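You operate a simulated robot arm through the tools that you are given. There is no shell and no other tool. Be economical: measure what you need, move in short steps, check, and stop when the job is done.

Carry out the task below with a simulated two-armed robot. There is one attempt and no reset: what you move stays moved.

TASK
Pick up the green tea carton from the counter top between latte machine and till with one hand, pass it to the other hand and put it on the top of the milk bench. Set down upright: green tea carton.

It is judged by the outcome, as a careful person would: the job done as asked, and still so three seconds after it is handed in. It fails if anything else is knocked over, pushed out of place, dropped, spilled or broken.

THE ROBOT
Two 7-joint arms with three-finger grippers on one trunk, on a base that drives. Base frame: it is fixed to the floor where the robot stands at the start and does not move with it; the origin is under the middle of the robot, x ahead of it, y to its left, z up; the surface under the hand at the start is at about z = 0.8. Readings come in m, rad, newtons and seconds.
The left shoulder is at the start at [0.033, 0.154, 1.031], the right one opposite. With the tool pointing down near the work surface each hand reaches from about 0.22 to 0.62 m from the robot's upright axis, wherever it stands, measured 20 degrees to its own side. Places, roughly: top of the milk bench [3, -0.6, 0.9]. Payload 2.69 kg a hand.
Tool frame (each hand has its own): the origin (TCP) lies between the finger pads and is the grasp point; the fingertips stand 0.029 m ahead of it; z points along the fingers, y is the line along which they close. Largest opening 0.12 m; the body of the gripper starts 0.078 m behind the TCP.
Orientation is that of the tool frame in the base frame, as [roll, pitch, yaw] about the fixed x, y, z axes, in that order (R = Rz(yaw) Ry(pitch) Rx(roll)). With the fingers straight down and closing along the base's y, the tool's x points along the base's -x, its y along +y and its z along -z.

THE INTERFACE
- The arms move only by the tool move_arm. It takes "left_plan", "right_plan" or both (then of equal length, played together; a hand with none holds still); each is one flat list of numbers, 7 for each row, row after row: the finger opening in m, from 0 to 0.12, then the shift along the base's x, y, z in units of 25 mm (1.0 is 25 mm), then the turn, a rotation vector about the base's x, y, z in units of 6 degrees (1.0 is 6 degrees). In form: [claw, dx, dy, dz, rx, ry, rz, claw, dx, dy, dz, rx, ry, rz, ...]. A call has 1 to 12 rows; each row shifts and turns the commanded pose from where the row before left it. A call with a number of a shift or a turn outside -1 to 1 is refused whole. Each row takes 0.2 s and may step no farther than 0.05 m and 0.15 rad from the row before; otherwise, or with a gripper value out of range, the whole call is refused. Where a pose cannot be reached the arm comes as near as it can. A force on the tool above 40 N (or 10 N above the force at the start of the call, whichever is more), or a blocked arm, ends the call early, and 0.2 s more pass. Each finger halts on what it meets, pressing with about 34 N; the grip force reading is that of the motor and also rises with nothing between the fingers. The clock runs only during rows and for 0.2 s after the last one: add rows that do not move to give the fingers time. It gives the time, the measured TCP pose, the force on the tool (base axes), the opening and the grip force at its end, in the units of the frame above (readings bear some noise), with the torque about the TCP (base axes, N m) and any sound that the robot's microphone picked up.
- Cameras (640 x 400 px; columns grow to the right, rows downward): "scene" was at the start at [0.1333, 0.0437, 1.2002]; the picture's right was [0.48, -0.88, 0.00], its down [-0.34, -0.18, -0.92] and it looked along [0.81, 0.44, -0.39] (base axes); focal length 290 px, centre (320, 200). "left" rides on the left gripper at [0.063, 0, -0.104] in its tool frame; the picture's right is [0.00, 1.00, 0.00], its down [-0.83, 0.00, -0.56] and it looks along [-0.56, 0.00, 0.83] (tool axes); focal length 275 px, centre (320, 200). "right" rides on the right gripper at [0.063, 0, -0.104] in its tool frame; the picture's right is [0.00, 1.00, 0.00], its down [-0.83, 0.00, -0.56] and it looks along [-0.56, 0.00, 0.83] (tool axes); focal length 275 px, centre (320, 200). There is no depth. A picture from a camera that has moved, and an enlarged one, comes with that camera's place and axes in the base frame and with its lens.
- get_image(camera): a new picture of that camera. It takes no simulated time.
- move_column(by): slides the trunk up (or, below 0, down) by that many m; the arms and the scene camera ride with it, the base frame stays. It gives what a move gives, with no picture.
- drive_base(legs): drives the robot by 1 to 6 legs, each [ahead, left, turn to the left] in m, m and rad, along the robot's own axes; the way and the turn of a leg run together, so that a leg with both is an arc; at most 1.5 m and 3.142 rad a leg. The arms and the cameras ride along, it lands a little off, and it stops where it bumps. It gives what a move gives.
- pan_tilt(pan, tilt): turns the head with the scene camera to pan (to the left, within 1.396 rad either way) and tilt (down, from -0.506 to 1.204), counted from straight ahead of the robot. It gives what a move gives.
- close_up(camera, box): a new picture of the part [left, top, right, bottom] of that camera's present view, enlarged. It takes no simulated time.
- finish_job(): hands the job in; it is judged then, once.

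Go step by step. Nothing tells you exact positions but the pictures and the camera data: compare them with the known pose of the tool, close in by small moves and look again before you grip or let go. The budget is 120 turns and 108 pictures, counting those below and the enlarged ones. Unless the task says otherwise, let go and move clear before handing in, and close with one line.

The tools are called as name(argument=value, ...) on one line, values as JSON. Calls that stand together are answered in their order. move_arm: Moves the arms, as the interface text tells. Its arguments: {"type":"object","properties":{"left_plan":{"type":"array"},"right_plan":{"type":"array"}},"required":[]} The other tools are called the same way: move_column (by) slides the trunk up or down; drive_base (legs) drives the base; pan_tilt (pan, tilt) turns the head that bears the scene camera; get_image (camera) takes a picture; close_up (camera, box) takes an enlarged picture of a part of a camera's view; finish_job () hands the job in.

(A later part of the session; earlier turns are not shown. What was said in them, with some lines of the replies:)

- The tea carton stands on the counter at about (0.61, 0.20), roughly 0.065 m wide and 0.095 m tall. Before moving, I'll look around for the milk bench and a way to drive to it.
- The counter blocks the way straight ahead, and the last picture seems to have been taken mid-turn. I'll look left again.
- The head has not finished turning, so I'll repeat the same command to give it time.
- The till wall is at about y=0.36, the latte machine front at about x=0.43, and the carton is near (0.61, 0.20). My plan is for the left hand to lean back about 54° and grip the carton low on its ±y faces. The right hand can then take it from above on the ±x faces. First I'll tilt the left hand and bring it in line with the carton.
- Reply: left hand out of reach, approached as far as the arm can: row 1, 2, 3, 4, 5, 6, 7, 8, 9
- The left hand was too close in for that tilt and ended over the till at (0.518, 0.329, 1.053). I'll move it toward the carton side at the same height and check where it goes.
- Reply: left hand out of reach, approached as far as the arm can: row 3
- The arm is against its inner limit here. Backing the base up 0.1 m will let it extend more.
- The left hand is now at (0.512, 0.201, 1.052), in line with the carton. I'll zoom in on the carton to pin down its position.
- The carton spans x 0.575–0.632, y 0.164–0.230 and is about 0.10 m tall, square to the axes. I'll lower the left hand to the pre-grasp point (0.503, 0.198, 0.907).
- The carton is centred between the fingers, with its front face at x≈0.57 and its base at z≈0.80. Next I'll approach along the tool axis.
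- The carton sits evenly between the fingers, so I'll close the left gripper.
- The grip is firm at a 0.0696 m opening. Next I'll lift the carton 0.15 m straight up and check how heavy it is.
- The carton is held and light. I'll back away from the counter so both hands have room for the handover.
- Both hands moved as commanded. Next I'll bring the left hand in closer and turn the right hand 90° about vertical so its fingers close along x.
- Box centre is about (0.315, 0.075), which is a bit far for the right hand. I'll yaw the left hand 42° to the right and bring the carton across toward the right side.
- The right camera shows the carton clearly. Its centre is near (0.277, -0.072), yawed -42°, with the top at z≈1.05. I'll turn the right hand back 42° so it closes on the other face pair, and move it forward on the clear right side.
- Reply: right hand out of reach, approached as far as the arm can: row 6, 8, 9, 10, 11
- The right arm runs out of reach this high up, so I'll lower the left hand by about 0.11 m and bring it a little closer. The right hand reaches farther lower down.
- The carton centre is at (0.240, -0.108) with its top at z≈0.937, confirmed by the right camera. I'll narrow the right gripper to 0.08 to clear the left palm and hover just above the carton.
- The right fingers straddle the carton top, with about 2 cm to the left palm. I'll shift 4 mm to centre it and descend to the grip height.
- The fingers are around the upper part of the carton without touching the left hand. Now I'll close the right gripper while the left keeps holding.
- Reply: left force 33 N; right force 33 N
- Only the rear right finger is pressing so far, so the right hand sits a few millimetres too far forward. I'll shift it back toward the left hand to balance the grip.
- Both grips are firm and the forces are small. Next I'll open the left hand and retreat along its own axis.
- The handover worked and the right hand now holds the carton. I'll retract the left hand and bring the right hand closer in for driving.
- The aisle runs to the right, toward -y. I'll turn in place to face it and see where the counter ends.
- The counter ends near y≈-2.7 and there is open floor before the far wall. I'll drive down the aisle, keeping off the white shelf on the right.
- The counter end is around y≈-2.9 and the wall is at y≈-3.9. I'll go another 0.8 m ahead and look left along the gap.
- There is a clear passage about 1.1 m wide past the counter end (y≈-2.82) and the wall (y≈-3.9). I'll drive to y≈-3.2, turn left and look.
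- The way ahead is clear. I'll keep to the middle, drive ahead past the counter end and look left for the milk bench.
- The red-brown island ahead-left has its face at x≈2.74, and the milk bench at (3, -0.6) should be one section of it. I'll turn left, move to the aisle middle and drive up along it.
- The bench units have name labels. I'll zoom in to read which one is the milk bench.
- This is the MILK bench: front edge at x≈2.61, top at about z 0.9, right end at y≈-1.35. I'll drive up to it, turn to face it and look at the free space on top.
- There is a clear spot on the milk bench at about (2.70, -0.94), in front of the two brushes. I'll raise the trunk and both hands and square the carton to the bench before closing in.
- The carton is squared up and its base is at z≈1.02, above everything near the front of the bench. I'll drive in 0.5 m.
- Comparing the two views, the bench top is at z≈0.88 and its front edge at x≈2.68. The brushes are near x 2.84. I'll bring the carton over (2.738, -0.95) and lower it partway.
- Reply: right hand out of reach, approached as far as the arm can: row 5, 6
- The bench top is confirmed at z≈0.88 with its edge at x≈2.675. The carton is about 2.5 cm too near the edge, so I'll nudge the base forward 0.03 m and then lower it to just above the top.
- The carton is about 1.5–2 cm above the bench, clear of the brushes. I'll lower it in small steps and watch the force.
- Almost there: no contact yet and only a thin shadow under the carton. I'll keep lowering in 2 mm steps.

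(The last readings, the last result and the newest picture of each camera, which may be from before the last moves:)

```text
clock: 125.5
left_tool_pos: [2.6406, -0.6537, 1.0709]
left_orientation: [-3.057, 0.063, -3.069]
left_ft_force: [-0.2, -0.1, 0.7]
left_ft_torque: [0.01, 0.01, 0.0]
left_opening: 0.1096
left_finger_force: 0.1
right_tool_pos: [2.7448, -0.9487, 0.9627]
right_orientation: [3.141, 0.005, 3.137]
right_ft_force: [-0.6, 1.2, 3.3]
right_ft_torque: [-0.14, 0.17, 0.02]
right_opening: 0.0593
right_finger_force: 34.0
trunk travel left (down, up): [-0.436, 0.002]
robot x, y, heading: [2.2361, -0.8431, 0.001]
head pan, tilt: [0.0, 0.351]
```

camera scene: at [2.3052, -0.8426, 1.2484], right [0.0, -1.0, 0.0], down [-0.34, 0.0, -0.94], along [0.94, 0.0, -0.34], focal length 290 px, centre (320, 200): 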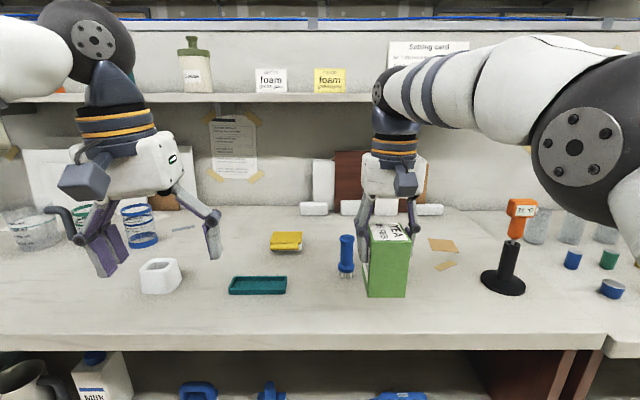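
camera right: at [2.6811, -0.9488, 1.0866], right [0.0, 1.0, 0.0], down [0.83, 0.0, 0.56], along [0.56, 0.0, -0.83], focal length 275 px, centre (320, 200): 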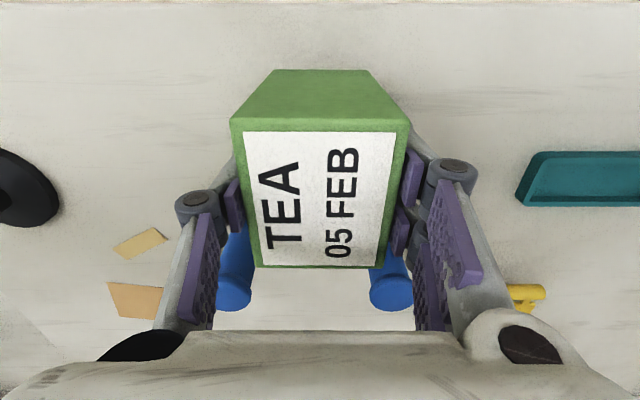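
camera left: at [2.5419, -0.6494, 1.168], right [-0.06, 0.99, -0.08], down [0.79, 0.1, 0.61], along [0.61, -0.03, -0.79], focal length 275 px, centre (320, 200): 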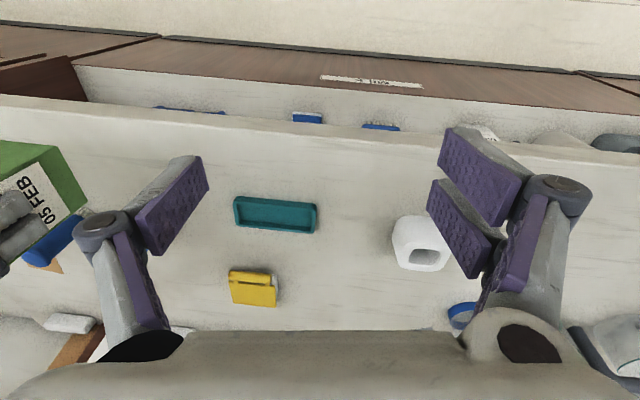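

Contact has started, with about 3 N upward. I'll lower one more millimetre to seat it and check.

move_arm(right_plan=[0.04, 0, 0, -0.04, 0, 0, 0, 0.04, 0, 0, 0, 0, 0, 0])

close_up(camera="scene", box=[340, 230, 440, 360])

```text
clock: 126.1
left_tool_pos: [2.6399, -0.6552, 1.0704]
left_orientation: [-3.057, 0.066, -3.069]
left_ft_force: [0.0, -0.4, -0.2]
left_ft_torque: [0.03, -0.01, 0.04]
left_opening: 0.11
left_finger_force: 0.0
right_tool_pos: [2.7453, -0.9485, 0.9638]
right_orientation: [-3.142, 0.006, 3.138]
right_ft_force: [1.0, 0.2, 11.2]
right_ft_torque: [-0.37, 0.38, 0.02]
right_opening: 0.0595
right_finger_force: 34.4
trunk travel left (down, up): [-0.436, 0.002]
robot x, y, heading: [2.238, -0.8414, -0.002]
head pan, tilt: [0.0, 0.351]
```

```text
3.08 times, centred on (390, 295) of scene
camera zoom: at [2.334, -0.8425, 1.2486], right [0.0, -1.0, 0.0], down [-0.34, 0.0, -0.94], along [0.94, 0.0, -0.34], focal length 894 px, centre (105, -92)
```

zoom: 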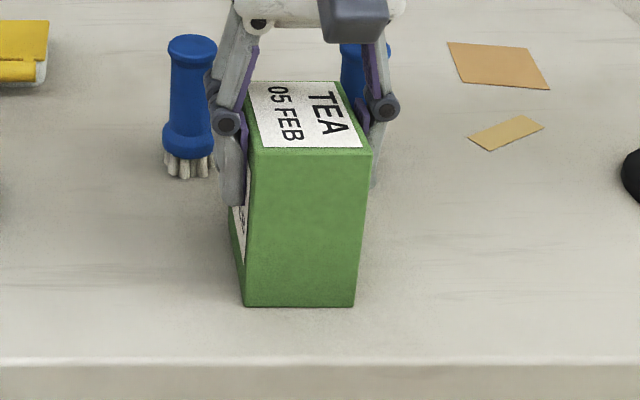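

The carton is seated on the bench. Next I'll open the right gripper gently and rise straight up.

move_arm(right_plan=[0.062, 0, 0, 0, 0, 0, 0, 0.07, 0, 0, 0, 0, 0, 0, 0.085, 0, 0, 0, 0, 0, 0, 0.09, 0, 0, 0, 0, 0, 0, 0.09, 0, 0, 0.3, 0, 0, 0, 0.09, 0, 0, 0.8, 0, 0, 0, 0.09, 0, 0, 1, 0, 0, 0, 0.09, 0, 0, 1, 0, 0, 0, 0.09, 0, 0, 1, 0, 0, 0, 0.09, -0.3, 0, 0.6, 0, 0, 0, 0.09, 0, 0, 0, 0, 0, 0])

get_image(camera="scene")

```text
clock: 128.5
left_tool_pos: [2.6406, -0.6534, 1.0709]
left_orientation: [-3.058, 0.064, -3.068]
left_ft_force: [0.8, -0.4, 0.2]
left_ft_torque: [0.05, -0.01, 0.01]
left_opening: 0.11
left_finger_force: 0.1
right_tool_pos: [2.7373, -0.949, 1.0785]
right_orientation: [3.141, 0.0, 3.137]
right_ft_force: [-0.3, -0.5, -0.7]
right_ft_torque: [0.01, 0.0, -0.01]
right_opening: 0.0903
right_finger_force: 0.0
trunk travel left (down, up): [-0.436, 0.002]
robot x, y, heading: [2.2361, -0.8408, -0.003]
head pan, tilt: [0.0, 0.351]
```

```text
50 pictures are left
camera scene: at [2.3353, -0.8428, 1.2483], right [0.0, -1.0, 0.0], down [-0.34, 0.0, -0.94], along [0.94, 0.0, -0.34], focal length 290 px, centre (320, 200)
```

scene: 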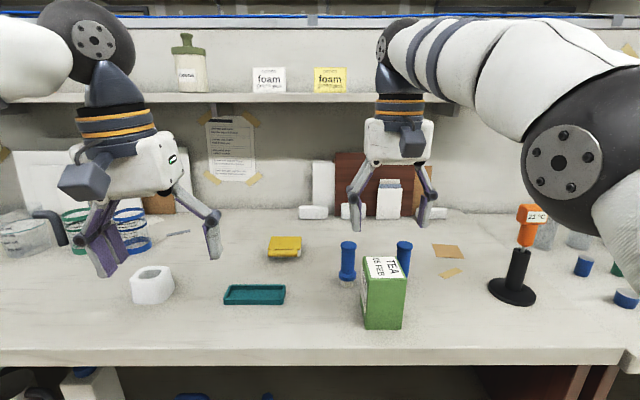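

The carton stands upright and free, and nothing around it has moved. The hand is above it, so I'll back the robot away and take a last look.

drive_base(legs=[[-0.3, 0, 0]])

get_image(camera="scene")

```text
clock: 130.5
left_tool_pos: [2.3434, -0.6532, 1.0704]
left_orientation: [-3.058, 0.065, -3.066]
left_ft_force: [-0.4, -0.6, 0.5]
left_ft_torque: [0.0, -0.03, 0.02]
left_opening: 0.1099
left_finger_force: 0.0
right_tool_pos: [2.4383, -0.948, 1.0803]
right_orientation: [3.141, 0.004, 3.137]
right_ft_force: [-0.5, -0.4, -0.2]
right_ft_torque: [0.03, -0.02, -0.05]
right_opening: 0.0899
right_finger_force: 0.1
trunk travel left (down, up): [-0.436, 0.002]
robot x, y, heading: [1.9383, -0.8424, 0.0]
head pan, tilt: [0.0, 0.351]
```

```text
49 pictures are left
camera scene: at [2.0376, -0.8418, 1.2484], right [0.0, -1.0, 0.0], down [-0.34, 0.0, -0.94], along [0.94, 0.0, -0.34], focal length 290 px, centre (320, 200)
```

scene: 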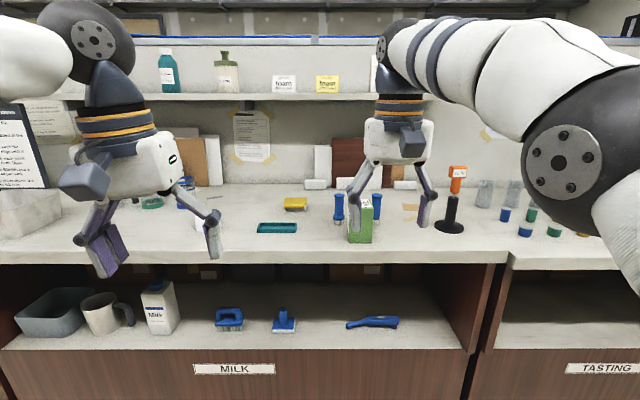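

The carton is standing upright on the milk bench and both hands are clear, so I'm handing in.

finish_job()

```text
The job is handed in.
```

The green tea carton was picked up with the left hand, passed to the right hand, and now stands upright on top of the milk bench; nothing else was seen to move.
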